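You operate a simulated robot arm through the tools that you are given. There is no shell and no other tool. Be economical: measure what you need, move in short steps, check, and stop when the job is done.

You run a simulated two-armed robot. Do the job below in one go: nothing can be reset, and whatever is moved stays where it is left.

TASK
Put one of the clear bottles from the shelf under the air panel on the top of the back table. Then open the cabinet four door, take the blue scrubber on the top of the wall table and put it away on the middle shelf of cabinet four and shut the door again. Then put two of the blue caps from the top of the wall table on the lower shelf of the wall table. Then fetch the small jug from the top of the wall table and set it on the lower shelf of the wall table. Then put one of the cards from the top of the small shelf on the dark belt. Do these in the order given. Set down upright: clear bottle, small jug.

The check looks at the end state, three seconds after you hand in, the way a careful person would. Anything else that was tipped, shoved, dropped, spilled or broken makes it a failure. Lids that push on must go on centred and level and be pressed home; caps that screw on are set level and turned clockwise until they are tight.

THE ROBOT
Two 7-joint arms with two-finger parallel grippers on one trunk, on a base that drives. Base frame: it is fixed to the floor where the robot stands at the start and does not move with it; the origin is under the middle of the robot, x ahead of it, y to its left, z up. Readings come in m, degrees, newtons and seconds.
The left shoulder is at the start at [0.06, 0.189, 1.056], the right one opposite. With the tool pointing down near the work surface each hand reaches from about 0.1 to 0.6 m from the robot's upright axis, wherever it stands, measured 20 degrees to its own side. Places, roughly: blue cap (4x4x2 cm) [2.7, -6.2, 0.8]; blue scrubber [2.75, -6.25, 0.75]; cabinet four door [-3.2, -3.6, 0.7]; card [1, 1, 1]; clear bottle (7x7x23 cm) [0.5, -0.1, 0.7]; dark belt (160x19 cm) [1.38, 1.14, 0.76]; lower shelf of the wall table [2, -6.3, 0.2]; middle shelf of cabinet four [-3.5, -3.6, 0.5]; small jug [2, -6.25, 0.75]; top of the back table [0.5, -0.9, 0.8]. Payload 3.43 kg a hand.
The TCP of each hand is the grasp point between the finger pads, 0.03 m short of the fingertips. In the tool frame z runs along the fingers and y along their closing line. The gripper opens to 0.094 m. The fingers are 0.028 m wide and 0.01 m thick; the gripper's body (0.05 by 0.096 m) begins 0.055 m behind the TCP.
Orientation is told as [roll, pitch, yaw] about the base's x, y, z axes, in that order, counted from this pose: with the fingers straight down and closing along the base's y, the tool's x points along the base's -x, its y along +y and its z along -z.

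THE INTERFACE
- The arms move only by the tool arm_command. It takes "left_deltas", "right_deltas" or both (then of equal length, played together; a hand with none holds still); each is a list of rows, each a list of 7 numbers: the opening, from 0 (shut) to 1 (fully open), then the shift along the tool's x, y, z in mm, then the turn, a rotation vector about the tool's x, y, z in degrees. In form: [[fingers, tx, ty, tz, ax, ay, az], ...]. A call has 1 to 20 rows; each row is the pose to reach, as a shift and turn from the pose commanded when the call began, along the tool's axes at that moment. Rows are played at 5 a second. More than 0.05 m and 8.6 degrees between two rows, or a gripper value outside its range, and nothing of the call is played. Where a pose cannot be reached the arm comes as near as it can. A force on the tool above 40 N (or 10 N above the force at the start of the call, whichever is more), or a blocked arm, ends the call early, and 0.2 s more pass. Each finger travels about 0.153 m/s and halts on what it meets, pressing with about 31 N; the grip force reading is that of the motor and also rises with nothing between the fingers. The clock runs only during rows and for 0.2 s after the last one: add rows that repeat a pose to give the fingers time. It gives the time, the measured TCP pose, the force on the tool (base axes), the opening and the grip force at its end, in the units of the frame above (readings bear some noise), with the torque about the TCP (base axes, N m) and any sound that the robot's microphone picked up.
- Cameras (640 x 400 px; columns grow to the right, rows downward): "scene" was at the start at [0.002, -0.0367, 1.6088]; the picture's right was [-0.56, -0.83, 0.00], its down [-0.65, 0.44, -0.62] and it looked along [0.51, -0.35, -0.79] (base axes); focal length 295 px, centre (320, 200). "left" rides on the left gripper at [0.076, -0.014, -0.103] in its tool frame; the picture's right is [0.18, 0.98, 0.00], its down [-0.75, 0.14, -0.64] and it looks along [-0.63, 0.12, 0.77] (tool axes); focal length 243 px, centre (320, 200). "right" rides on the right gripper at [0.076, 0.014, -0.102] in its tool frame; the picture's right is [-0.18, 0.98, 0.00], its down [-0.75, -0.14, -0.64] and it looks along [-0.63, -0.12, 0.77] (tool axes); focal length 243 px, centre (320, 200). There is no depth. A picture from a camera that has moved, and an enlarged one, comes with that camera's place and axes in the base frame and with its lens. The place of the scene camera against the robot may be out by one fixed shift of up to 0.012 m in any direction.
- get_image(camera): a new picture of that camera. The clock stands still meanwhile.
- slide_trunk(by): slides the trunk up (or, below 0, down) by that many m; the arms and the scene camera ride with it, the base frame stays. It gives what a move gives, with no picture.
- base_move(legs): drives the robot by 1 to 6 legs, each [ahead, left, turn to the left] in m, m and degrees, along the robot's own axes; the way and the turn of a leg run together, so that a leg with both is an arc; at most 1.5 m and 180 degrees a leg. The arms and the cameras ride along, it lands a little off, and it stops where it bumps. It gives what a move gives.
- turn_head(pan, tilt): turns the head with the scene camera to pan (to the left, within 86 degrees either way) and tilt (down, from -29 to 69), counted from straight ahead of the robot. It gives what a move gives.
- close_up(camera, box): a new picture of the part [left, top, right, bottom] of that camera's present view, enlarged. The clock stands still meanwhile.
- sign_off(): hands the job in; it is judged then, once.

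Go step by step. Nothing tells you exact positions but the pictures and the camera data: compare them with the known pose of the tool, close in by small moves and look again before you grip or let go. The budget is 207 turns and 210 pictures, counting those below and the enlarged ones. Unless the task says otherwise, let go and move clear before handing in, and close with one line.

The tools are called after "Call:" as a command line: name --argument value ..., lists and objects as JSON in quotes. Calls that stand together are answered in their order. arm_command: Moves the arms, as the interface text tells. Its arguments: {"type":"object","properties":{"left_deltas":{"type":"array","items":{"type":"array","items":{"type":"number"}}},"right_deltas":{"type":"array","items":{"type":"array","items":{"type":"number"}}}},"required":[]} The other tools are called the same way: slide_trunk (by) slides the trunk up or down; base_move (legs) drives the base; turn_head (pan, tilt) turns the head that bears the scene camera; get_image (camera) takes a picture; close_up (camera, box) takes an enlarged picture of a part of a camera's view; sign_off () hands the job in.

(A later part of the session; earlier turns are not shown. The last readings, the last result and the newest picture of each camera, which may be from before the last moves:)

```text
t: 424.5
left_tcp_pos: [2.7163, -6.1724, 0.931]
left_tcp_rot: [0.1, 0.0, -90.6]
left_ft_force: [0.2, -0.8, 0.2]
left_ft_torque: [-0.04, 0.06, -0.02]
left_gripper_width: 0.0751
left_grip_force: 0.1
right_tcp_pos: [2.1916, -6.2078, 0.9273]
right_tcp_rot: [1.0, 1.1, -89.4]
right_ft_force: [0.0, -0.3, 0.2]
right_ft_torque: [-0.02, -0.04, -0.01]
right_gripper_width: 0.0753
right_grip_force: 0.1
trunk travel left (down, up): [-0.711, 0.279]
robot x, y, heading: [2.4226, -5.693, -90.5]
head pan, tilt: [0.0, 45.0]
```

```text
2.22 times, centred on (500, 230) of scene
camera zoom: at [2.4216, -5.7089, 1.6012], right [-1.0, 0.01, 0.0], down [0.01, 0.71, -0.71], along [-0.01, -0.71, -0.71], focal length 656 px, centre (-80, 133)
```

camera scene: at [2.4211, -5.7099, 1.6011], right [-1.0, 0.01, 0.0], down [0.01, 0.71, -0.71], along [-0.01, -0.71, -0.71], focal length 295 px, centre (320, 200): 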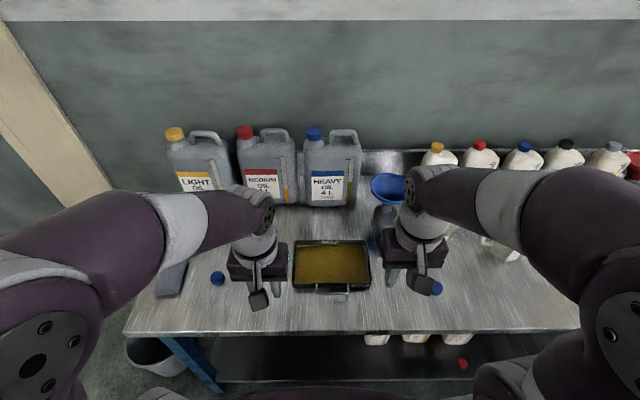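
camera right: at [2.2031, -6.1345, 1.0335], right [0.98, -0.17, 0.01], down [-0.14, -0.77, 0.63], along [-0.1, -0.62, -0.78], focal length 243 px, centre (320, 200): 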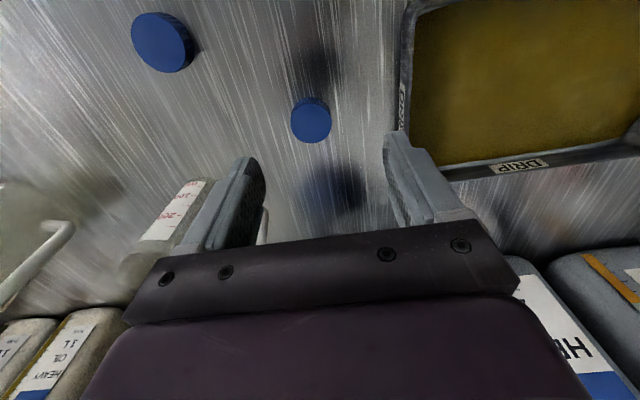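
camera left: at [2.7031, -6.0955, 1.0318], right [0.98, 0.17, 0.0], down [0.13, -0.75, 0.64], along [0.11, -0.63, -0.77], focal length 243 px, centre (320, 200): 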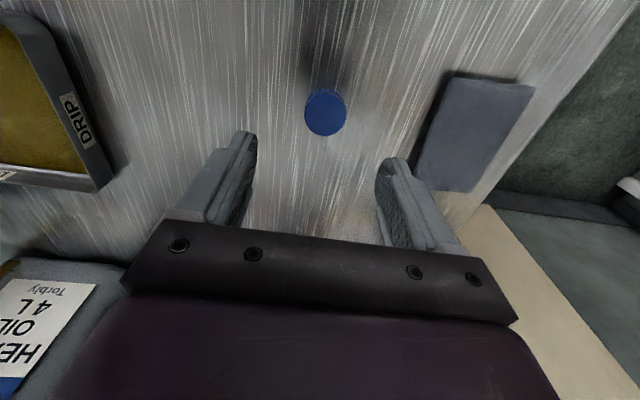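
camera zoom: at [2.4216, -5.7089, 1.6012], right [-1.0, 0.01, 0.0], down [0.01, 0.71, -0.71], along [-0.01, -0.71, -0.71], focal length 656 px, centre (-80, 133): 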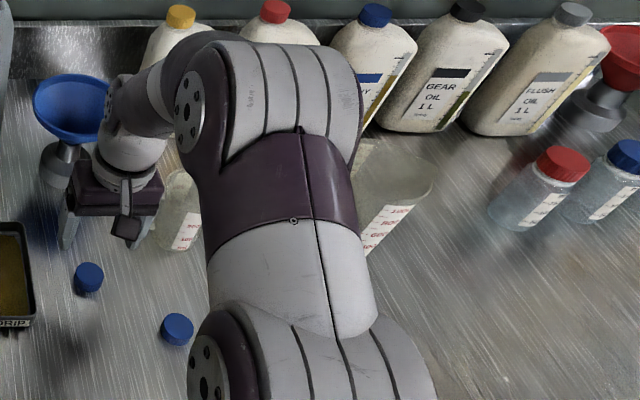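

The small jug is at x≤2.07 with about 5 cm clearance. Descending both hands on the caps and gripping.

Call:
arm_command --left_deltas '[[0.8, -2, 6, 30, 0, 0, 0], [0.8, -2, 6, 65, 0, 0, 0], [0.8, -2, 6, 90, 0, 0, 0], [0.8, -2, 6, 102, 0, 0, 0], [0.8, -2, 6, 102, 0, 0, 0], [0.5, -2, 6, 102, 0, 0, 0], [0.2, -2, 6, 102, 0, 0, 0], [0.1, -2, 6, 102, 0, 0, 0], [0.1, -2, 6, 102, 0, 0, 0]]' --right_deltas '[[0.8, -11, -11, 30, 0, 0, 0], [0.8, -11, -11, 60, 0, 0, 0], [0.8, -11, -11, 86, 0, 0, 0], [0.8, -11, -11, 98, 0, 0, 0], [0.8, -11, -11, 98, 0, 0, 0], [0.5, -11, -11, 98, 0, 0, 0], [0.2, -11, -11, 98, 0, 0, 0], [0.1, -11, -11, 98, 0, 0, 0], [0.1, -11, -11, 98, 0, 0, 0]]'

Call:
get_image --camera "left"

Call:
get_image --camera "right"

```text
t: 426.5
left_tcp_pos: [2.722, -6.1754, 0.8304]
left_tcp_rot: [0.1, 0.0, -90.5]
left_ft_force: [-1.0, -0.5, 1.0]
left_ft_torque: [0.02, 0.06, 0.01]
left_gripper_width: 0.0331
left_grip_force: 31.3
right_tcp_pos: [2.1825, -6.2172, 0.8301]
right_tcp_rot: [1.0, 1.0, -89.5]
right_ft_force: [-6.8, 0.1, 8.1]
right_ft_torque: [-0.1, 0.45, -0.11]
right_gripper_width: 0.0333
right_grip_force: 30.9
trunk travel left (down, up): [-0.711, 0.279]
robot x, y, heading: [2.4212, -5.6961, -90.7]
head pan, tilt: [0.0, 45.0]
```

```text
80 pictures are left
camera left: at [2.7082, -6.0986, 0.9313], right [0.98, 0.17, 0.0], down [0.13, -0.75, 0.64], along [0.11, -0.63, -0.77], focal length 243 px, centre (320, 200)
```

left: 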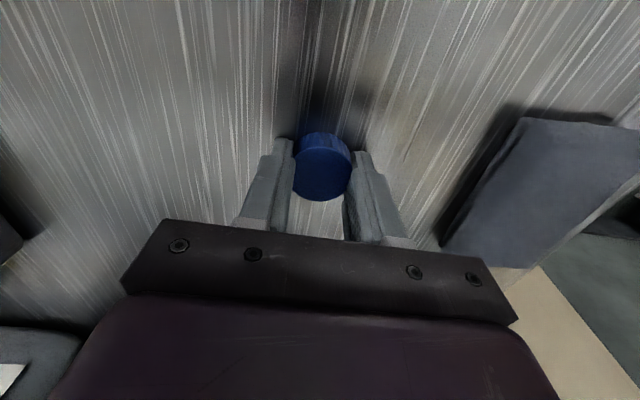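

```text
79 pictures are left
camera right: at [2.195, -6.1433, 0.9352], right [0.98, -0.17, 0.01], down [-0.14, -0.77, 0.63], along [-0.1, -0.62, -0.78], focal length 243 px, centre (320, 200)
```

right: 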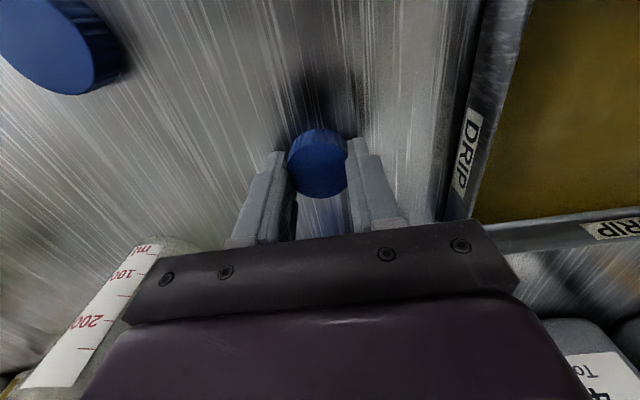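

Both caps gripped. Lifting straight up, then retracting.

Call:
arm_command --left_deltas '[[0.1, 0, 0, -30, 0, 0, 0], [0.1, 0, 0, -70, 0, 0, 0], [0.1, 0, 0, -110, 0, 0, 0], [0.1, 0, 0, -140, 0, 0, 0], [0.1, 30, -20, -150, 0, 0, 0], [0.1, 60, -40, -150, 0, 0, 0], [0.1, 90, -60, -150, 0, 0, 0], [0.1, 120, -80, -150, 0, 0, 0], [0.1, 150, -100, -150, 0, 0, 0], [0.1, 180, -120, -150, 0, 0, 0], [0.1, 180, -120, -150, 0, 0, 0]]' --right_deltas '[[0.1, 0, 0, -30, 0, 0, 0], [0.1, 0, 0, -70, 0, 0, 0], [0.1, 0, 0, -110, 0, 0, 0], [0.1, 0, 0, -140, 0, 0, 0], [0.1, 35, 10, -150, 0, 0, 0], [0.1, 70, 20, -150, 0, 0, 0], [0.1, 105, 30, -150, 0, 0, 0], [0.1, 140, 40, -150, 0, 0, 0], [0.1, 175, 50, -150, 0, 0, 0], [0.1, 210, 60, -150, 0, 0, 0], [0.1, 210, 60, -150, 0, 0, 0]]'

Call:
get_image --camera "scene"

```text
t: 428.9
left_tcp_pos: [2.6052, -5.9965, 0.976]
left_tcp_rot: [0.1, 0.1, -90.6]
left_ft_force: [0.7, -0.1, 0.5]
left_ft_torque: [0.0, -0.01, 0.01]
left_gripper_width: 0.0329
left_grip_force: 31.1
right_tcp_pos: [2.2392, -6.0082, 0.9849]
right_tcp_rot: [1.0, 1.2, -89.4]
right_ft_force: [-0.3, -0.7, 0.3]
right_ft_torque: [0.0, -0.03, 0.01]
right_gripper_width: 0.0334
right_grip_force: 30.6
trunk travel left (down, up): [-0.711, 0.279]
robot x, y, heading: [2.4218, -5.6939, -90.9]
head pan, tilt: [0.0, 45.0]
```

```text
78 pictures are left
camera scene: at [2.4217, -5.7119, 1.6011], right [-1.0, 0.01, 0.0], down [0.01, 0.71, -0.71], along [-0.01, -0.71, -0.71], focal length 295 px, centre (320, 200)
```

scene: 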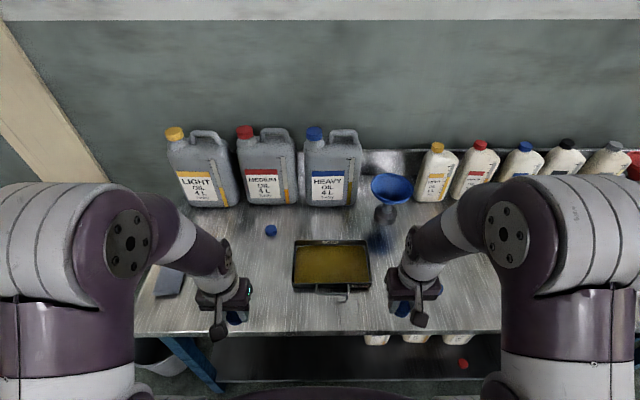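

Backing off, then lowering the trunk so the hands go below the table top in front of it.

Call:
base_move --legs '[[-0.2, -0.02, 0.7]]'

Call:
slide_trunk --by -0.4

Call:
slide_trunk --by -0.26

Call:
turn_head --pan 0 --tilt 40

Call:
get_image --camera "scene"

```text
t: 430.5
left_tcp_pos: [2.5893, -5.7946, 0.9774]
left_tcp_rot: [0.0, 0.1, -90.1]
left_ft_force: [-0.7, 0.2, -0.1]
left_ft_torque: [-0.03, -0.03, 0.0]
left_gripper_width: 0.0331
left_grip_force: 31.3
right_tcp_pos: [2.2229, -5.8102, 0.9854]
right_tcp_rot: [1.0, 1.1, -88.9]
right_ft_force: [-0.3, -0.1, 0.8]
right_ft_torque: [-0.03, 0.06, -0.03]
right_gripper_width: 0.0332
right_grip_force: 31.3
trunk travel left (down, up): [-0.711, 0.279]
robot x, y, heading: [2.4027, -5.4954, -90.2]
head pan, tilt: [0.0, 45.0]
```

```text
t: 434.3
left_tcp_pos: [2.5891, -5.795, 0.5776]
left_tcp_rot: [0.1, 0.1, -90.2]
left_ft_force: [0.2, 0.1, -0.2]
left_ft_torque: [-0.04, 0.02, 0.0]
left_gripper_width: 0.033
left_grip_force: 30.5
right_tcp_pos: [2.2225, -5.8099, 0.5854]
right_tcp_rot: [0.9, 1.1, -89.0]
right_ft_force: [0.4, 0.1, -0.2]
right_ft_torque: [0.0, -0.01, 0.01]
right_gripper_width: 0.0331
right_grip_force: 31.2
trunk travel left (down, up): [-0.311, 0.679]
robot x, y, heading: [2.402, -5.4959, -89.7]
head pan, tilt: [0.0, 45.0]
```

```text
t: 437.0
left_tcp_pos: [2.5878, -5.7951, 0.3172]
left_tcp_rot: [0.1, 0.0, -90.1]
left_ft_force: [0.3, -0.9, -0.2]
left_ft_torque: [0.03, 0.0, 0.03]
left_gripper_width: 0.0328
left_grip_force: 30.8
right_tcp_pos: [2.2232, -5.8106, 0.3252]
right_tcp_rot: [1.0, 1.1, -88.9]
right_ft_force: [0.7, -0.4, -0.6]
right_ft_torque: [-0.02, 0.01, 0.0]
right_gripper_width: 0.0331
right_grip_force: 30.9
trunk travel left (down, up): [-0.051, 0.939]
robot x, y, heading: [2.4062, -5.4924, -89.9]
head pan, tilt: [0.0, 45.0]
```

```text
t: 437.6
left_tcp_pos: [2.5882, -5.7949, 0.3176]
left_tcp_rot: [0.2, 0.0, -90.1]
left_ft_force: [-0.2, 0.6, 0.6]
left_ft_torque: [0.0, 0.02, 0.02]
left_gripper_width: 0.0333
left_grip_force: 31.2
right_tcp_pos: [2.2226, -5.8108, 0.3256]
right_tcp_rot: [1.1, 1.0, -89.0]
right_ft_force: [0.5, -0.2, -0.4]
right_ft_torque: [-0.06, -0.01, 0.01]
right_gripper_width: 0.0329
right_grip_force: 30.7
trunk travel left (down, up): [-0.051, 0.939]
robot x, y, heading: [2.4015, -5.4939, -90.1]
head pan, tilt: [0.0, 40.0]
```

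```text
77 pictures are left
camera scene: at [2.4027, -5.5145, 0.9484], right [-1.0, 0.0, 0.0], down [0.0, 0.64, -0.77], along [0.0, -0.77, -0.64], focal length 295 px, centre (320, 200)
```

scene: 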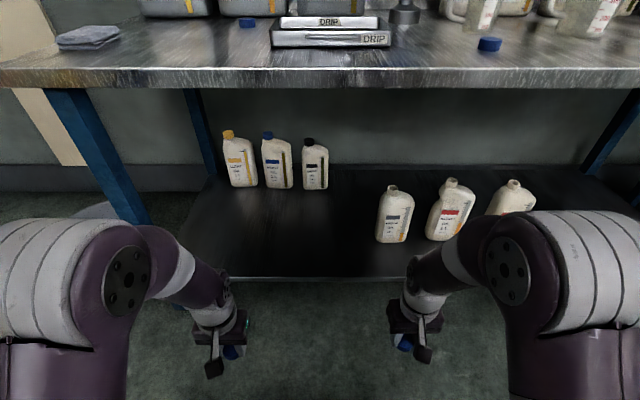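

Clear free area on the shelf between the bottle groups. Moving the right hand inward and driving forward 0.25 m.

Call:
arm_command --left_deltas '[[0.1, 0, 15, 0, 0, 0, 0], [0.1, 0, 30, 0, 0, 0, 0], [0.1, 0, 30, 0, 0, 0, 0], [0.1, 0, 30, 0, 0, 0, 0]]' --right_deltas '[[0.1, 0, 40, 0, 0, 0, 0], [0.1, 0, 80, 0, 0, 0, 0], [0.1, 0, 115, 0, 0, 0, 0], [0.1, 0, 115, 0, 0, 0, 0]]'

Call:
base_move --legs '[[0.24, 0, 0]]'

Call:
get_image --camera "scene"

```text
t: 438.6
left_tcp_pos: [2.6181, -5.7949, 0.317]
left_tcp_rot: [0.1, 0.1, -90.1]
left_ft_force: [-0.7, -0.7, -0.4]
left_ft_torque: [0.0, -0.01, -0.01]
left_gripper_width: 0.0329
left_grip_force: 30.4
right_tcp_pos: [2.3387, -5.8061, 0.3271]
right_tcp_rot: [1.1, 1.1, -88.9]
right_ft_force: [-0.4, 0.3, 0.4]
right_ft_torque: [0.02, 0.0, -0.02]
right_gripper_width: 0.0331
right_grip_force: 30.6
trunk travel left (down, up): [-0.051, 0.939]
robot x, y, heading: [2.4023, -5.4933, -90.1]
head pan, tilt: [0.0, 40.0]
```

```text
t: 440.4
left_tcp_pos: [2.6187, -6.0367, 0.3164]
left_tcp_rot: [0.1, 0.0, -90.0]
left_ft_force: [-0.2, -0.2, 1.2]
left_ft_torque: [0.0, -0.01, -0.01]
left_gripper_width: 0.0329
left_grip_force: 31.1
right_tcp_pos: [2.3365, -6.0477, 0.3265]
right_tcp_rot: [0.9, 1.0, -88.9]
right_ft_force: [0.1, 0.6, 0.0]
right_ft_torque: [-0.03, -0.01, 0.0]
right_gripper_width: 0.0331
right_grip_force: 31.4
trunk travel left (down, up): [-0.051, 0.939]
robot x, y, heading: [2.4052, -5.7349, -90.0]
head pan, tilt: [0.0, 40.0]
```

```text
76 pictures are left
camera scene: at [2.4026, -5.756, 0.9484], right [-1.0, 0.0, 0.0], down [0.0, 0.64, -0.77], along [0.0, -0.77, -0.64], focal length 295 px, centre (320, 200)
```

scene: 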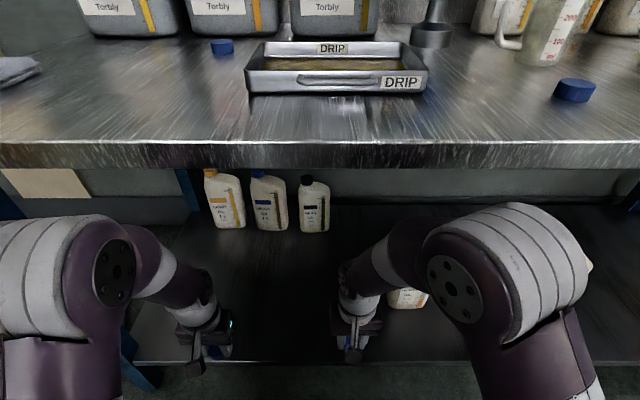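

Call:
arm_command --left_deltas '[[0.1, -30, 0, 0, 0, 0, 0], [0.1, -60, 0, 0, 0, 0, 0], [0.1, -90, 0, 10, 0, 0, 0], [0.1, -115, 0, 30, 0, 0, 0], [0.1, -115, 0, 50, 0, 0, 0], [0.1, -115, 0, 62, 0, 0, 0], [0.1, -115, 0, 62, 0, 0, 0]]' --right_deltas '[[0.1, -30, 0, 0, 0, 0, 0], [0.1, -60, 0, 0, 0, 0, 0], [0.1, -90, 0, 10, 0, 0, 0], [0.1, -110, 0, 30, 0, 0, 0], [0.1, -110, 0, 55, 0, 0, 0], [0.1, -110, 0, 72, 0, 0, 0], [0.1, -110, 0, 72, 0, 0, 0]]'

Call:
get_image --camera "left"

Call:
get_image --camera "right"

```text
t: 442.0
left_tcp_pos: [2.6188, -6.1502, 0.2552]
left_tcp_rot: [0.1, 0.1, -90.0]
left_ft_force: [0.4, 0.6, 0.2]
left_ft_torque: [0.01, -0.04, -0.01]
left_gripper_width: 0.033
left_grip_force: 30.7
right_tcp_pos: [2.3412, -6.1563, 0.2522]
right_tcp_rot: [1.0, 1.1, -88.9]
right_ft_force: [-0.8, 0.5, -0.1]
right_ft_torque: [-0.01, -0.03, -0.02]
right_gripper_width: 0.0331
right_grip_force: 31.6
trunk travel left (down, up): [-0.051, 0.939]
robot x, y, heading: [2.4029, -5.7383, -90.1]
head pan, tilt: [0.0, 40.0]
```

```text
75 pictures are left
camera left: at [2.6046, -6.0736, 0.3561], right [0.98, 0.18, 0.0], down [0.14, -0.75, 0.64], along [0.12, -0.63, -0.77], focal length 243 px, centre (320, 200)
```

left: 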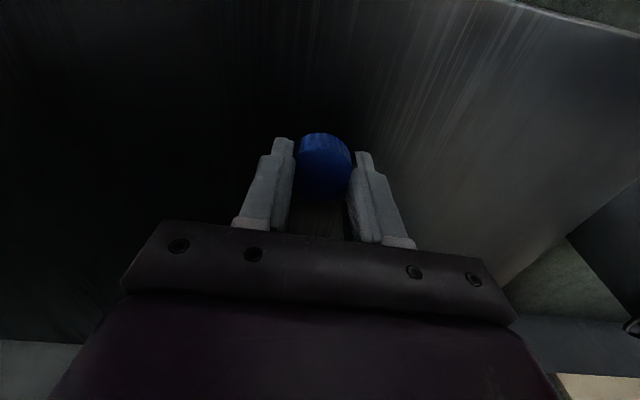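

```text
74 pictures are left
camera right: at [2.3532, -6.0824, 0.3569], right [0.99, -0.17, 0.01], down [-0.14, -0.77, 0.62], along [-0.09, -0.62, -0.78], focal length 243 px, centre (320, 200)
```

right: 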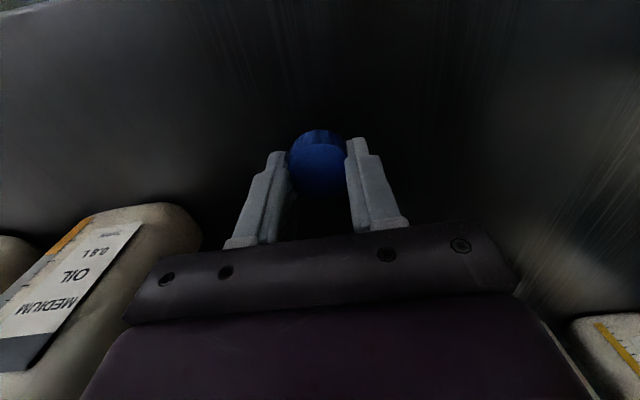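

Call:
arm_command --left_deltas '[[0.1, 0, 0, 5, 0, 0, 0], [0.1, 0, 0, 10, 0, 0, 0], [0.1, 0, 0, 14, 0, 0, 0], [0.1, 0, 0, 17, 0, 0, 0], [0.1, 0, 0, 17, 0, 0, 0]]' --right_deltas '[[0.1, 0, 0, 4, 0, 0, 0], [0.1, 0, 0, 8, 0, 0, 0], [0.1, 0, 0, 11, 0, 0, 0], [0.1, 0, 0, 14, 0, 0, 0], [0.1, 0, 0, 14, 0, 0, 0]]'

```text
t: 443.2
left_tcp_pos: [2.6188, -6.151, 0.2376]
left_tcp_rot: [0.0, 0.0, -90.0]
left_ft_force: [0.5, -0.3, -0.6]
left_ft_torque: [0.01, 0.0, 0.02]
left_gripper_width: 0.0327
left_grip_force: 30.7
right_tcp_pos: [2.3419, -6.1568, 0.2389]
right_tcp_rot: [1.0, 1.1, -88.8]
right_ft_force: [-0.3, -0.6, -0.6]
right_ft_torque: [0.0, 0.0, 0.02]
right_gripper_width: 0.0331
right_grip_force: 30.5
trunk travel left (down, up): [-0.051, 0.939]
robot x, y, heading: [2.4047, -5.7346, -89.9]
head pan, tilt: [0.0, 40.0]
```

Call:
arm_command --left_deltas '[[0.1, 0, 0, 3, 0, 0, 0], [0.1, 0, 0, 6, 0, 0, 0], [0.1, 0, 0, 9, 0, 0, 0], [0.1, 0, 0, 9, 0, 0, 0]]' --right_deltas '[[0.1, 0, 0, 3, 0, 0, 0], [0.1, 0, 0, 6, 0, 0, 0], [0.1, 0, 0, 9, 0, 0, 0], [0.1, 0, 0, 9, 0, 0, 0]]'

```text
t: 444.2
left_tcp_pos: [2.6192, -6.1513, 0.229]
left_tcp_rot: [0.1, 0.0, -90.0]
left_ft_force: [0.2, -0.6, -0.5]
left_ft_torque: [-0.02, -0.02, 0.01]
left_gripper_width: 0.0327
left_grip_force: 31.4
right_tcp_pos: [2.3417, -6.1554, 0.2288]
right_tcp_rot: [1.0, 1.1, -88.9]
right_ft_force: [0.5, 0.0, -0.7]
right_ft_torque: [0.03, -0.01, 0.01]
right_gripper_width: 0.0332
right_grip_force: 31.1
trunk travel left (down, up): [-0.051, 0.939]
robot x, y, heading: [2.4011, -5.7351, -90.0]
head pan, tilt: [0.0, 40.0]
```

Call:
arm_command --left_deltas '[[0.1, 0, 0, 3, 0, 0, 0], [0.1, 0, 0, 6, 0, 0, 0], [0.1, 0, 0, 9, 0, 0, 0], [0.1, 0, 0, 12, 0, 0, 0], [0.1, 0, 0, 12, 0, 0, 0]]' --right_deltas '[[0.1, 0, 0, 3, 0, 0, 0], [0.1, 0, 0, 6, 0, 0, 0], [0.1, 0, 0, 9, 0, 0, 0], [0.1, 0, 0, 12, 0, 0, 0], [0.1, 0, 0, 12, 0, 0, 0]]'

Call:
get_image --camera "left"

```text
t: 445.4
left_tcp_pos: [2.6185, -6.1508, 0.2166]
left_tcp_rot: [0.1, 0.0, -90.0]
left_ft_force: [0.2, -0.9, 1.0]
left_ft_torque: [0.01, 0.01, 0.02]
left_gripper_width: 0.0329
left_grip_force: 31.2
right_tcp_pos: [2.3421, -6.1556, 0.2177]
right_tcp_rot: [1.0, 1.1, -89.0]
right_ft_force: [-0.8, -0.1, -0.4]
right_ft_torque: [-0.01, 0.01, 0.0]
right_gripper_width: 0.0333
right_grip_force: 31.1
trunk travel left (down, up): [-0.051, 0.939]
robot x, y, heading: [2.4074, -5.7322, -90.2]
head pan, tilt: [0.0, 40.0]
```

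```text
73 pictures are left
camera left: at [2.6042, -6.074, 0.3184], right [0.98, 0.18, 0.0], down [0.14, -0.75, 0.64], along [0.12, -0.63, -0.77], focal length 243 px, centre (320, 200)
```

left: 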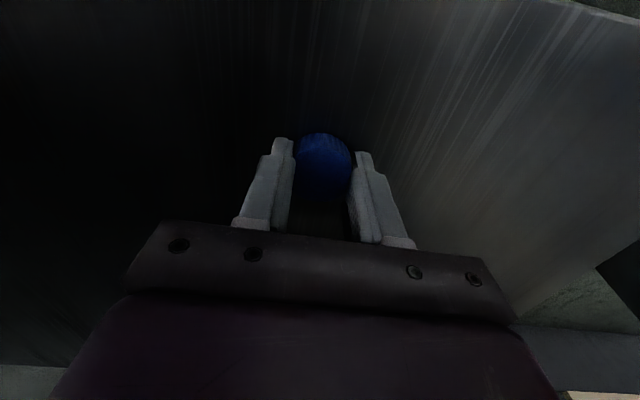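

Call:
arm_command --left_deltas '[[0.1, 0, 0, 4, 0, 0, 0], [0.1, 0, 0, 8, 0, 0, 0], [0.1, 0, 0, 12, 0, 0, 0], [0.1, 0, 0, 16, 0, 0, 0], [0.1, 0, 0, 20, 0, 0, 0], [0.1, 0, 0, 24, 0, 0, 0], [0.1, 0, 0, 28, 0, 0, 0], [0.1, 0, 0, 28, 0, 0, 0]]'

```text
t: 446.0
left_tcp_pos: [2.617, -6.15, 0.2139]
left_tcp_rot: [0.1, -0.1, -90.2]
left_ft_force: [-2.0, 10.1, 31.3]
left_ft_torque: [0.54, 0.69, -0.22]
left_gripper_width: 0.0332
left_grip_force: 31.3
right_tcp_pos: [2.3415, -6.1563, 0.2195]
right_tcp_rot: [0.9, 1.0, -88.9]
right_ft_force: [0.0, 0.1, -0.6]
right_ft_torque: [-0.03, -0.03, 0.01]
right_gripper_width: 0.0329
right_grip_force: 30.8
trunk travel left (down, up): [-0.051, 0.939]
robot x, y, heading: [2.4024, -5.7338, -90.0]
head pan, tilt: [0.0, 40.0]
stopped in row 2 (left hand): the force on the tool passed its limit at 50 N (the readings are from after the stop); the commanded pose is now the measured one
```

Left touched the shelf at TCP z≈0.214. Lowering the right the same amount and opening both.

Call:
arm_command --left_deltas '[[0.1, 0, 0, -1, 0, 0, 0], [0.1, 0, 0, -1, 0, 0, 0], [0.3, 0, 0, -1, 0, 0, 0], [0.6, 0, 0, -1, 0, 0, 0], [0.7, 0, 0, -1, 0, 0, 0], [0.7, 0, 0, -1, 0, 0, 0]]' --right_deltas '[[0.1, 0, 0, 3, 0, 0, 0], [0.1, 0, 0, 4, 0, 0, 0], [0.3, 0, 0, 4, 0, 0, 0], [0.6, 0, 0, 4, 0, 0, 0], [0.7, 0, 0, 4, 0, 0, 0], [0.7, 0, 0, 4, 0, 0, 0]]'

Call:
arm_command --left_deltas '[[0.7, 0, 0, -25, 0, 0, 0], [0.7, 0, 0, -60, 0, 0, 0], [0.7, 30, 0, -90, 0, 0, 0], [0.7, 70, 0, -95, 0, 0, 0], [0.7, 110, 0, -95, 0, 0, 0], [0.7, 110, 0, -95, 0, 0, 0]]' --right_deltas '[[0.7, 0, 0, -25, 0, 0, 0], [0.7, 0, 0, -60, 0, 0, 0], [0.7, 30, 0, -90, 0, 0, 0], [0.7, 70, 0, -95, 0, 0, 0], [0.7, 110, 0, -95, 0, 0, 0], [0.7, 110, 0, -95, 0, 0, 0]]'

Call:
base_move --legs '[[-0.25, 0, 0]]'

Call:
get_image --camera "scene"

```text
t: 447.4
left_tcp_pos: [2.6195, -6.1525, 0.2152]
left_tcp_rot: [0.0, -0.2, -90.0]
left_ft_force: [6.4, -1.1, 15.9]
left_ft_torque: [0.2, 0.33, 0.11]
left_gripper_width: 0.0618
left_grip_force: 0.1
right_tcp_pos: [2.3426, -6.1572, 0.2145]
right_tcp_rot: [1.0, 0.7, -88.9]
right_ft_force: [19.9, -2.2, 22.6]
right_ft_torque: [-0.38, 0.17, 0.41]
right_gripper_width: 0.0538
right_grip_force: 0.0
trunk travel left (down, up): [-0.051, 0.939]
robot x, y, heading: [2.4034, -5.7364, -90.2]
head pan, tilt: [0.0, 40.0]
```

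```text
t: 448.8
left_tcp_pos: [2.6182, -6.041, 0.3084]
left_tcp_rot: [0.1, 0.1, -90.0]
left_ft_force: [0.1, 0.3, 0.1]
left_ft_torque: [0.0, -0.03, -0.03]
left_gripper_width: 0.0657
left_grip_force: 0.1
right_tcp_pos: [2.3383, -6.047, 0.3097]
right_tcp_rot: [1.0, 1.1, -89.0]
right_ft_force: [-1.3, 0.6, 1.0]
right_ft_torque: [0.01, 0.01, 0.03]
right_gripper_width: 0.0659
right_grip_force: 0.2
trunk travel left (down, up): [-0.051, 0.939]
robot x, y, heading: [2.4035, -5.7363, -89.9]
head pan, tilt: [0.0, 40.0]
```

```text
t: 450.6
left_tcp_pos: [2.6188, -5.7879, 0.3086]
left_tcp_rot: [0.1, 0.1, -89.9]
left_ft_force: [-0.3, -0.8, -0.1]
left_ft_torque: [-0.01, 0.02, 0.04]
left_gripper_width: 0.0658
left_grip_force: 0.0
right_tcp_pos: [2.3389, -5.7948, 0.3084]
right_tcp_rot: [1.0, 1.0, -88.7]
right_ft_force: [0.7, 1.1, 0.3]
right_ft_torque: [-0.01, -0.01, -0.03]
right_gripper_width: 0.0658
right_grip_force: 0.1
trunk travel left (down, up): [-0.051, 0.939]
robot x, y, heading: [2.4008, -5.4871, -90.1]
head pan, tilt: [0.0, 40.0]
```

```text
72 pictures are left
camera scene: at [2.4024, -5.5026, 0.9484], right [-1.0, 0.0, 0.0], down [0.0, 0.64, -0.77], along [0.0, -0.77, -0.64], focal length 295 px, centre (320, 200)
```

scene: 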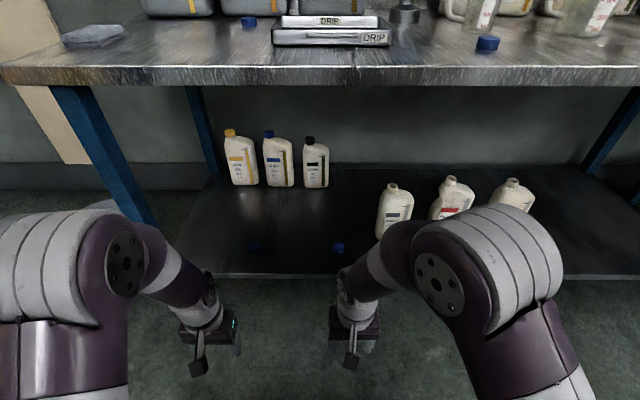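

Both caps are on the lower shelf. Now for the small jug near (2.03,-6.29). I'll raise the trunk and move over to view it.

Call:
slide_trunk --by 0.4

Call:
slide_trunk --by 0.36

Call:
base_move --legs '[[0, -0.25, 0], [0.1, 0, 0]]'

Call:
turn_head --pan -15 --tilt 45

Call:
get_image --camera "scene"

Call:
get_image --camera "right"

```text
t: 454.4
left_tcp_pos: [2.6173, -5.7867, 0.7077]
left_tcp_rot: [0.1, 0.1, -89.9]
left_ft_force: [0.3, 0.2, 0.3]
left_ft_torque: [-0.02, -0.01, -0.01]
left_gripper_width: 0.0659
left_grip_force: 0.1
right_tcp_pos: [2.3392, -5.7949, 0.7088]
right_tcp_rot: [1.0, 1.1, -88.7]
right_ft_force: [-0.8, -0.1, 0.5]
right_ft_torque: [-0.04, 0.0, 0.04]
right_gripper_width: 0.0659
right_grip_force: 0.0
trunk travel left (down, up): [-0.451, 0.539]
robot x, y, heading: [2.4045, -5.4847, -89.9]
head pan, tilt: [0.0, 40.0]
```

```text
t: 457.9
left_tcp_pos: [2.6176, -5.7886, 1.0684]
left_tcp_rot: [0.0, 0.1, -89.8]
left_ft_force: [-0.5, 0.5, 0.0]
left_ft_torque: [-0.02, 0.0, -0.02]
left_gripper_width: 0.0655
left_grip_force: 0.1
right_tcp_pos: [2.3398, -5.7943, 1.0685]
right_tcp_rot: [1.0, 1.2, -88.7]
right_ft_force: [1.0, 1.0, 0.1]
right_ft_torque: [-0.01, 0.0, 0.02]
right_gripper_width: 0.0658
right_grip_force: 0.1
trunk travel left (down, up): [-0.811, 0.179]
robot x, y, heading: [2.3991, -5.4859, -90.0]
head pan, tilt: [0.0, 40.0]
```

```text
t: 460.5
left_tcp_pos: [2.3659, -5.8873, 1.0685]
left_tcp_rot: [0.2, 0.1, -90.0]
left_ft_force: [-0.4, -0.2, 0.0]
left_ft_torque: [0.01, -0.05, -0.01]
left_gripper_width: 0.0658
left_grip_force: 0.0
right_tcp_pos: [2.0868, -5.8917, 1.0694]
right_tcp_rot: [1.0, 1.0, -88.8]
right_ft_force: [0.0, -0.4, 0.3]
right_ft_torque: [0.01, -0.01, 0.02]
right_gripper_width: 0.0656
right_grip_force: 0.0
trunk travel left (down, up): [-0.811, 0.179]
robot x, y, heading: [2.1505, -5.5789, -90.0]
head pan, tilt: [0.0, 40.0]
```

```text
t: 461.3
left_tcp_pos: [2.3657, -5.8865, 1.0684]
left_tcp_rot: [0.2, 0.1, -89.9]
left_ft_force: [0.5, 0.2, -0.2]
left_ft_torque: [0.02, 0.02, 0.0]
left_gripper_width: 0.0658
left_grip_force: 0.0
right_tcp_pos: [2.0872, -5.8934, 1.0702]
right_tcp_rot: [1.1, 1.1, -88.8]
right_ft_force: [-0.4, 0.0, 0.5]
right_ft_torque: [-0.01, 0.0, 0.02]
right_gripper_width: 0.0657
right_grip_force: 0.1
trunk travel left (down, up): [-0.811, 0.179]
robot x, y, heading: [2.151, -5.5828, -89.9]
head pan, tilt: [-15.0, 45.0]
```

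```text
71 pictures are left
camera scene: at [2.1297, -5.5955, 1.7011], right [-0.97, 0.26, 0.0], down [0.18, 0.68, -0.71], along [-0.18, -0.68, -0.71], focal length 295 px, centre (320, 200)
```

scene: 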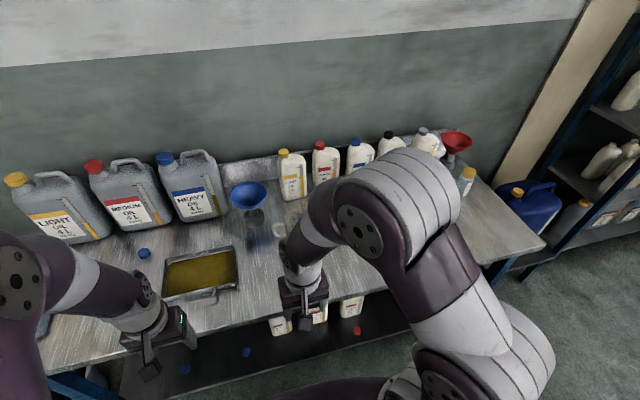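

```text
70 pictures are left
camera right: at [2.0993, -5.8198, 1.174], right [0.99, -0.16, 0.01], down [-0.14, -0.77, 0.62], along [-0.09, -0.62, -0.78], focal length 243 px, centre (320, 200)
```

right: 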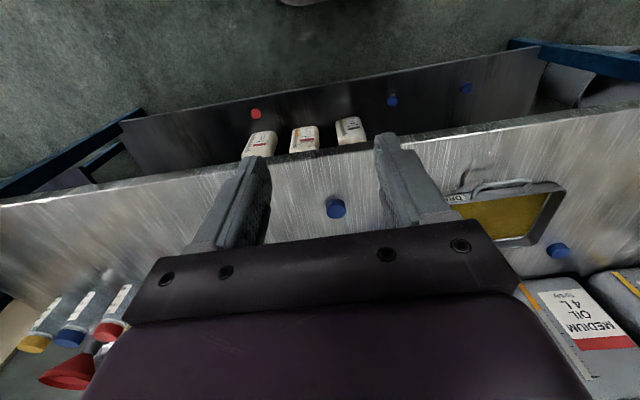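

The arm hides the jugs. I'll move the right hand aside to see them.

Call:
arm_command --right_deltas '[[0.7, 0, -45, 0, 0, 0, 0], [0.8, 0, -90, 0, 0, 0, 0], [1, 0, -135, 0, 0, 0, 0], [1, 0, -180, 0, 0, 0, 0], [1, 0, -220, 0, 0, 0, 0], [1, 0, -220, 0, 0, 0, 0]]'

Call:
close_up --camera "scene" --box '[220, 150, 420, 290]'

Call:
get_image --camera "right"

```text
t: 462.7
left_tcp_pos: [2.3673, -5.8855, 1.0675]
left_tcp_rot: [0.0, 0.1, -90.0]
left_ft_force: [-0.4, -0.3, 0.2]
left_ft_torque: [-0.02, -0.03, -0.01]
left_gripper_width: 0.0661
left_grip_force: 0.1
right_tcp_pos: [1.8666, -5.8967, 1.0659]
right_tcp_rot: [0.9, 1.1, -88.8]
right_ft_force: [-0.1, 0.3, 0.9]
right_ft_torque: [-0.01, 0.06, -0.02]
right_gripper_width: 0.094
right_grip_force: 0.2
trunk travel left (down, up): [-0.811, 0.179]
robot x, y, heading: [2.1511, -5.5785, -89.8]
head pan, tilt: [-15.0, 45.0]
```

```text
2.86 times, centred on (320, 220) of scene
camera zoom: at [2.1304, -5.5943, 1.7012], right [-0.97, 0.26, 0.0], down [0.18, 0.68, -0.71], along [-0.18, -0.68, -0.71], focal length 844 px, centre (320, 143)
```

zoom: 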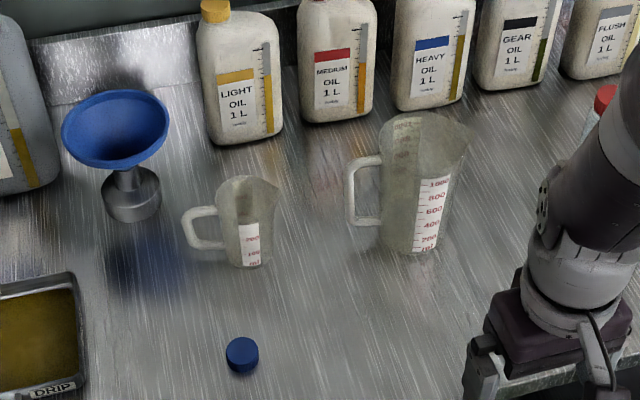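

```text
68 pictures are left
camera right: at [1.8781, -5.8223, 1.1713], right [0.99, -0.16, 0.01], down [-0.14, -0.77, 0.62], along [-0.09, -0.62, -0.78], focal length 243 px, centre (320, 200)
```

right: 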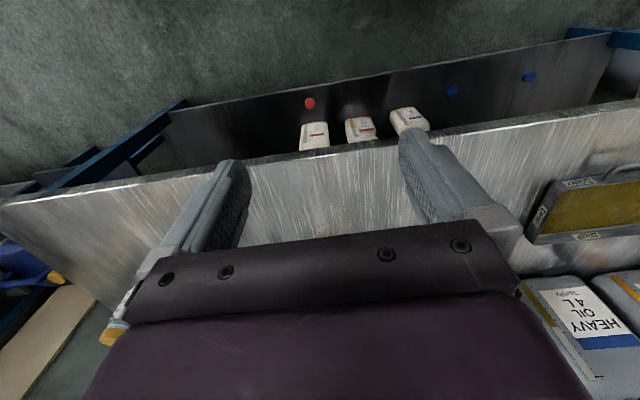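

The small jug's centre is near (2.045,-6.29), rim z≈0.92, about 6 cm wide, handle toward +x. I'll grip it from above with fingers closing along y, so I rotate the right hand by 90° and move it over.

Call:
arm_command --right_deltas '[[1, 0, 15, -3, 0, 0, 8], [1, 0, 30, -6, 0, 0, 16], [1, 0, 45, -9, 0, 0, 24], [1, 0, 60, -12, 0, 0, 32], [1, 0, 75, -15, 0, 0, 40], [1, 0, 90, -18, 0, 0, 48], [1, 0, 105, -21, 0, 0, 56], [1, 0, 120, -24, 0, 0, 64], [1, 0, 135, -27, 0, 0, 72], [1, 0, 150, -30, 0, 0, 80], [1, 0, 165, -30, 0, 0, 88], [1, 0, 178, -30, 0, 0, 91], [1, 0, 178, -30, 0, 0, 91]]'

Call:
base_move --legs '[[0.17, 0, 0]]'

Call:
get_image --camera "scene"

Call:
get_image --camera "right"

```text
t: 465.5
left_tcp_pos: [2.3654, -5.8862, 1.0682]
left_tcp_rot: [0.1, 0.1, -90.0]
left_ft_force: [0.6, 0.6, -0.2]
left_ft_torque: [0.01, 0.03, 0.03]
left_gripper_width: 0.066
left_grip_force: 0.1
right_tcp_pos: [2.0456, -5.893, 1.0991]
right_tcp_rot: [-1.2, 1.1, -179.9]
right_ft_force: [0.1, 0.6, -0.9]
right_ft_torque: [0.02, -0.06, 0.04]
right_gripper_width: 0.0939
right_grip_force: 0.0
trunk travel left (down, up): [-0.811, 0.179]
robot x, y, heading: [2.1521, -5.581, -90.2]
head pan, tilt: [-15.0, 45.0]
```

```text
t: 466.9
left_tcp_pos: [2.3651, -6.0566, 1.0683]
left_tcp_rot: [0.1, 0.0, -90.1]
left_ft_force: [-0.1, 0.9, 0.5]
left_ft_torque: [-0.02, 0.02, 0.0]
left_gripper_width: 0.0658
left_grip_force: 0.0
right_tcp_pos: [2.045, -6.0633, 1.1001]
right_tcp_rot: [-1.1, 0.9, -179.9]
right_ft_force: [0.3, 0.1, -0.7]
right_ft_torque: [0.02, -0.01, 0.03]
right_gripper_width: 0.0943
right_grip_force: 0.0
trunk travel left (down, up): [-0.811, 0.179]
robot x, y, heading: [2.1514, -5.7532, -90.1]
head pan, tilt: [-15.0, 45.0]
```

```text
67 pictures are left
camera scene: at [2.1294, -5.7632, 1.7012], right [-0.97, 0.26, 0.0], down [0.18, 0.68, -0.71], along [-0.18, -0.68, -0.71], focal length 295 px, centre (320, 200)
```

scene: 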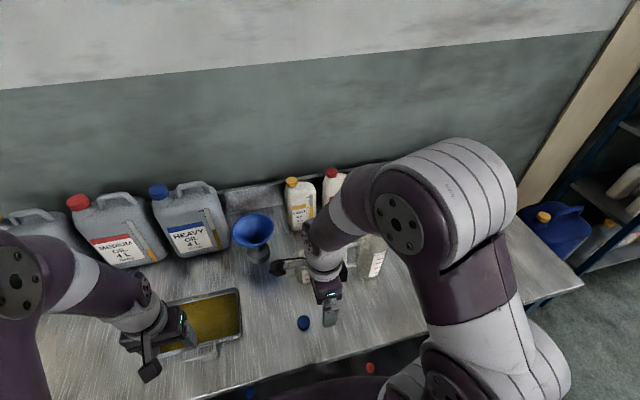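

```text
66 pictures are left
camera right: at [2.1206, -6.0794, 1.2039], right [-0.18, -0.98, -0.02], down [-0.76, 0.13, 0.63], along [-0.62, 0.13, -0.77], focal length 243 px, centre (320, 200)
```

right: 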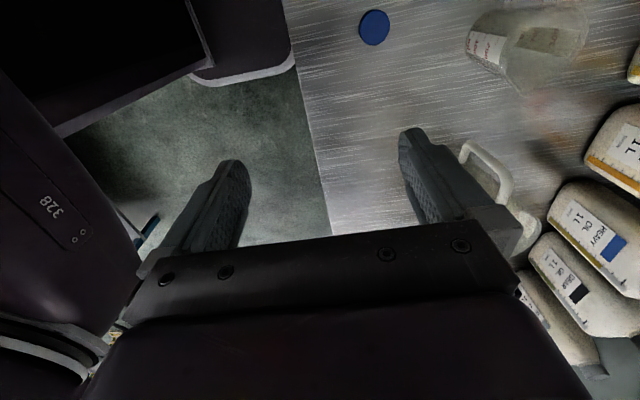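

Jug confirmed at (2.047,-6.287). Moving the hand over it at height 1.10.

Call:
arm_command --right_deltas '[[1, 0, 40, 0, 0, 0, 0], [1, 0, 80, 0, 0, 0, 0], [1, 1, 120, 0, 0, 0, 0], [1, 2, 160, 0, 0, 0, 0], [1, 2, 200, 0, 0, 0, 0], [1, 2, 222, 0, 0, 0, 0], [1, 2, 222, 40, 0, 0, 0], [1, 2, 222, 80, 0, 0, 0], [1, 2, 222, 80, 0, 0, 0]]'

Call:
get_image --camera "right"

Call:
close_up --camera "scene" --box '[220, 170, 420, 340]'

```text
t: 468.9
left_tcp_pos: [2.3657, -6.056, 1.0688]
left_tcp_rot: [0.1, 0.0, -90.2]
left_ft_force: [0.0, 1.1, 0.0]
left_ft_torque: [0.0, 0.0, 0.0]
left_gripper_width: 0.0658
left_grip_force: 0.1
right_tcp_pos: [2.0503, -6.2855, 1.0134]
right_tcp_rot: [-1.1, 0.9, -179.8]
right_ft_force: [-0.2, 0.4, 0.7]
right_ft_torque: [-0.01, 0.04, -0.02]
right_gripper_width: 0.094
right_grip_force: 0.1
trunk travel left (down, up): [-0.811, 0.179]
robot x, y, heading: [2.1516, -5.7489, -89.9]
head pan, tilt: [-15.0, 45.0]
```

```text
65 pictures are left
camera right: at [2.1256, -6.3024, 1.1176], right [-0.18, -0.98, -0.02], down [-0.76, 0.13, 0.63], along [-0.62, 0.13, -0.77], focal length 243 px, centre (320, 200)
```

right: 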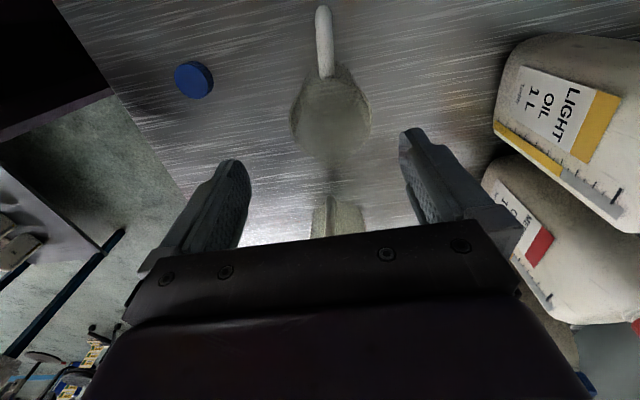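

```text
2.35 times, centred on (320, 255) of scene
camera zoom: at [2.1295, -5.7645, 1.7012], right [-0.97, 0.26, 0.0], down [0.18, 0.68, -0.71], along [-0.18, -0.68, -0.71], focal length 695 px, centre (320, 71)
```

zoom: 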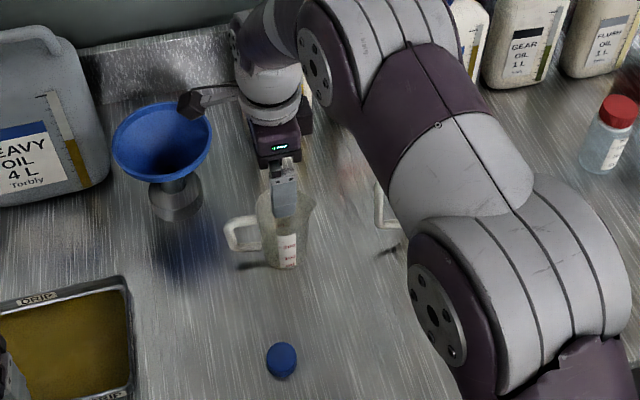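

Rim centre (2.05,-6.295), 6.6 cm. Shift 9 mm and descend to 0.885, then grip.

Call:
arm_command --right_deltas '[[1, 1, 9, 0, 0, 0, 0], [1, 1, 9, 40, 0, 0, 0], [1, 1, 8, 80, 0, 0, 0], [1, 1, 8, 110, 0, 0, 0], [1, 1, 8, 128, 0, 0, 0], [1, 1, 8, 128, 0, 0, 0]]'

Call:
get_image --camera "right"

```text
t: 470.4
left_tcp_pos: [2.3655, -6.0564, 1.068]
left_tcp_rot: [0.1, 0.2, -90.2]
left_ft_force: [-0.1, -0.2, -1.0]
left_ft_torque: [0.03, 0.01, 0.0]
left_gripper_width: 0.0657
left_grip_force: 0.1
right_tcp_pos: [2.0537, -6.2905, 0.8846]
right_tcp_rot: [-1.1, 0.9, -179.8]
right_ft_force: [-0.1, -0.2, 0.5]
right_ft_torque: [0.01, 0.03, 0.03]
right_gripper_width: 0.094
right_grip_force: 0.1
trunk travel left (down, up): [-0.811, 0.179]
robot x, y, heading: [2.1519, -5.7548, -89.9]
head pan, tilt: [-15.0, 45.0]
```

```text
63 pictures are left
camera right: at [2.1286, -6.3075, 0.9886], right [-0.18, -0.98, -0.02], down [-0.76, 0.13, 0.63], along [-0.62, 0.13, -0.77], focal length 243 px, centre (320, 200)
```

right: 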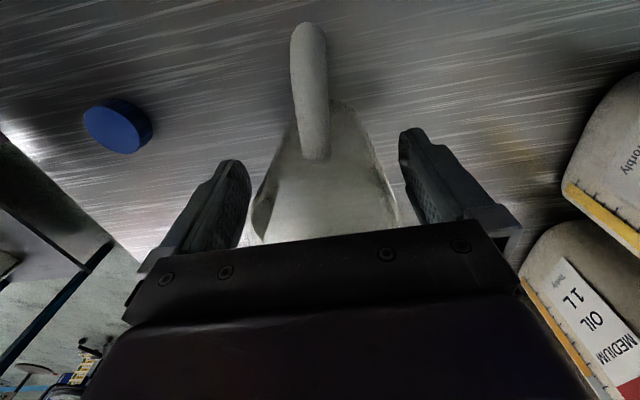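

Call:
arm_command --right_deltas '[[0.8, 0, 0, 0, 0, 0, 0], [0.6, 0, 0, 0, 0, 0, 0], [0.4, 0, 0, 0, 0, 0, 0], [0.2, 0, 0, 0, 0, 0, 0], [0.1, 0, 0, 0, 0, 0, 0], [0.1, 0, 0, 0, 0, 0, 0]]'

Call:
arm_command --right_deltas '[[0.1, 0, 0, -15, 0, 0, 0], [0.1, 0, 0, -45, 0, 0, 0], [0.1, 0, 0, -85, 0, 0, 0], [0.1, 0, 0, -125, 0, 0, 0], [0.1, 0, 0, -165, 0, 0, 0], [0.1, 0, 0, -190, 0, 0, 0], [0.1, 0, 0, -190, 0, 0, 0]]'

Call:
get_image --camera "right"

Call:
close_up --camera "scene" --box '[200, 140, 420, 320]'

```text
t: 471.8
left_tcp_pos: [2.3653, -6.056, 1.0685]
left_tcp_rot: [0.1, 0.1, -90.2]
left_ft_force: [-1.0, -0.1, -0.5]
left_ft_torque: [-0.01, -0.01, -0.04]
left_gripper_width: 0.0656
left_grip_force: 0.1
right_tcp_pos: [2.0526, -6.291, 0.8852]
right_tcp_rot: [-1.2, 0.9, -180.0]
right_ft_force: [-0.1, 0.5, -0.1]
right_ft_torque: [0.01, 0.0, -0.03]
right_gripper_width: 0.0789
right_grip_force: 30.7
trunk travel left (down, up): [-0.811, 0.179]
robot x, y, heading: [2.1541, -5.7544, -89.9]
head pan, tilt: [-15.0, 45.0]
```

```text
t: 473.4
left_tcp_pos: [2.3654, -6.057, 1.0681]
left_tcp_rot: [0.2, 0.0, -90.1]
left_ft_force: [-0.3, -0.1, 0.4]
left_ft_torque: [0.02, 0.0, -0.03]
left_gripper_width: 0.0657
left_grip_force: 0.0
right_tcp_pos: [2.0494, -6.2974, 1.0772]
right_tcp_rot: [-1.2, 1.0, -179.9]
right_ft_force: [0.3, 0.4, -0.6]
right_ft_torque: [0.01, 0.01, -0.03]
right_gripper_width: 0.0788
right_grip_force: 31.2
trunk travel left (down, up): [-0.811, 0.179]
robot x, y, heading: [2.1504, -5.7529, -90.0]
head pan, tilt: [-15.0, 45.0]
```

```text
62 pictures are left
camera right: at [2.1244, -6.3137, 1.181], right [-0.18, -0.98, -0.02], down [-0.76, 0.13, 0.63], along [-0.62, 0.13, -0.77], focal length 243 px, centre (320, 200)
```

right: 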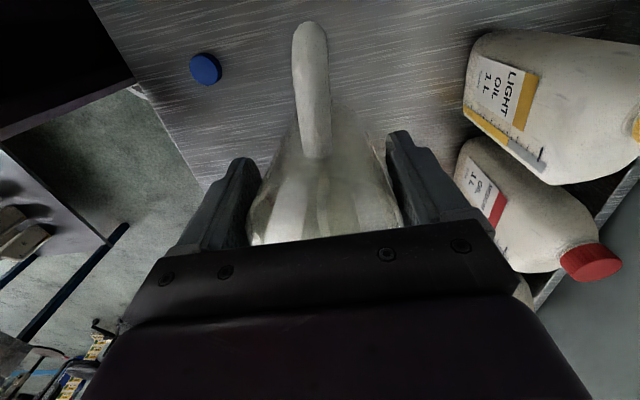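

```text
2.22 times, centred on (310, 230) of scene
camera zoom: at [2.1294, -5.7657, 1.7011], right [-0.97, 0.26, 0.0], down [0.18, 0.68, -0.71], along [-0.18, -0.68, -0.71], focal length 656 px, centre (342, 133)
```

zoom: 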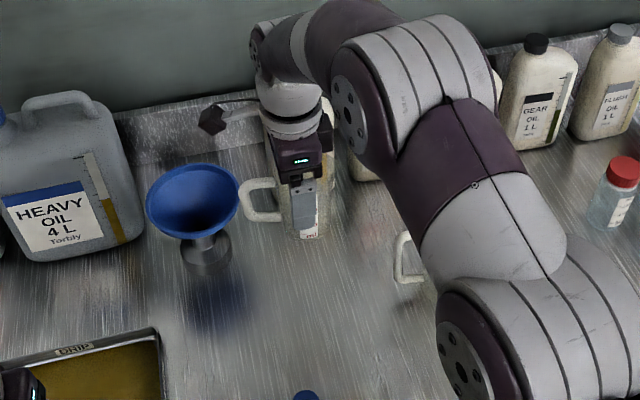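

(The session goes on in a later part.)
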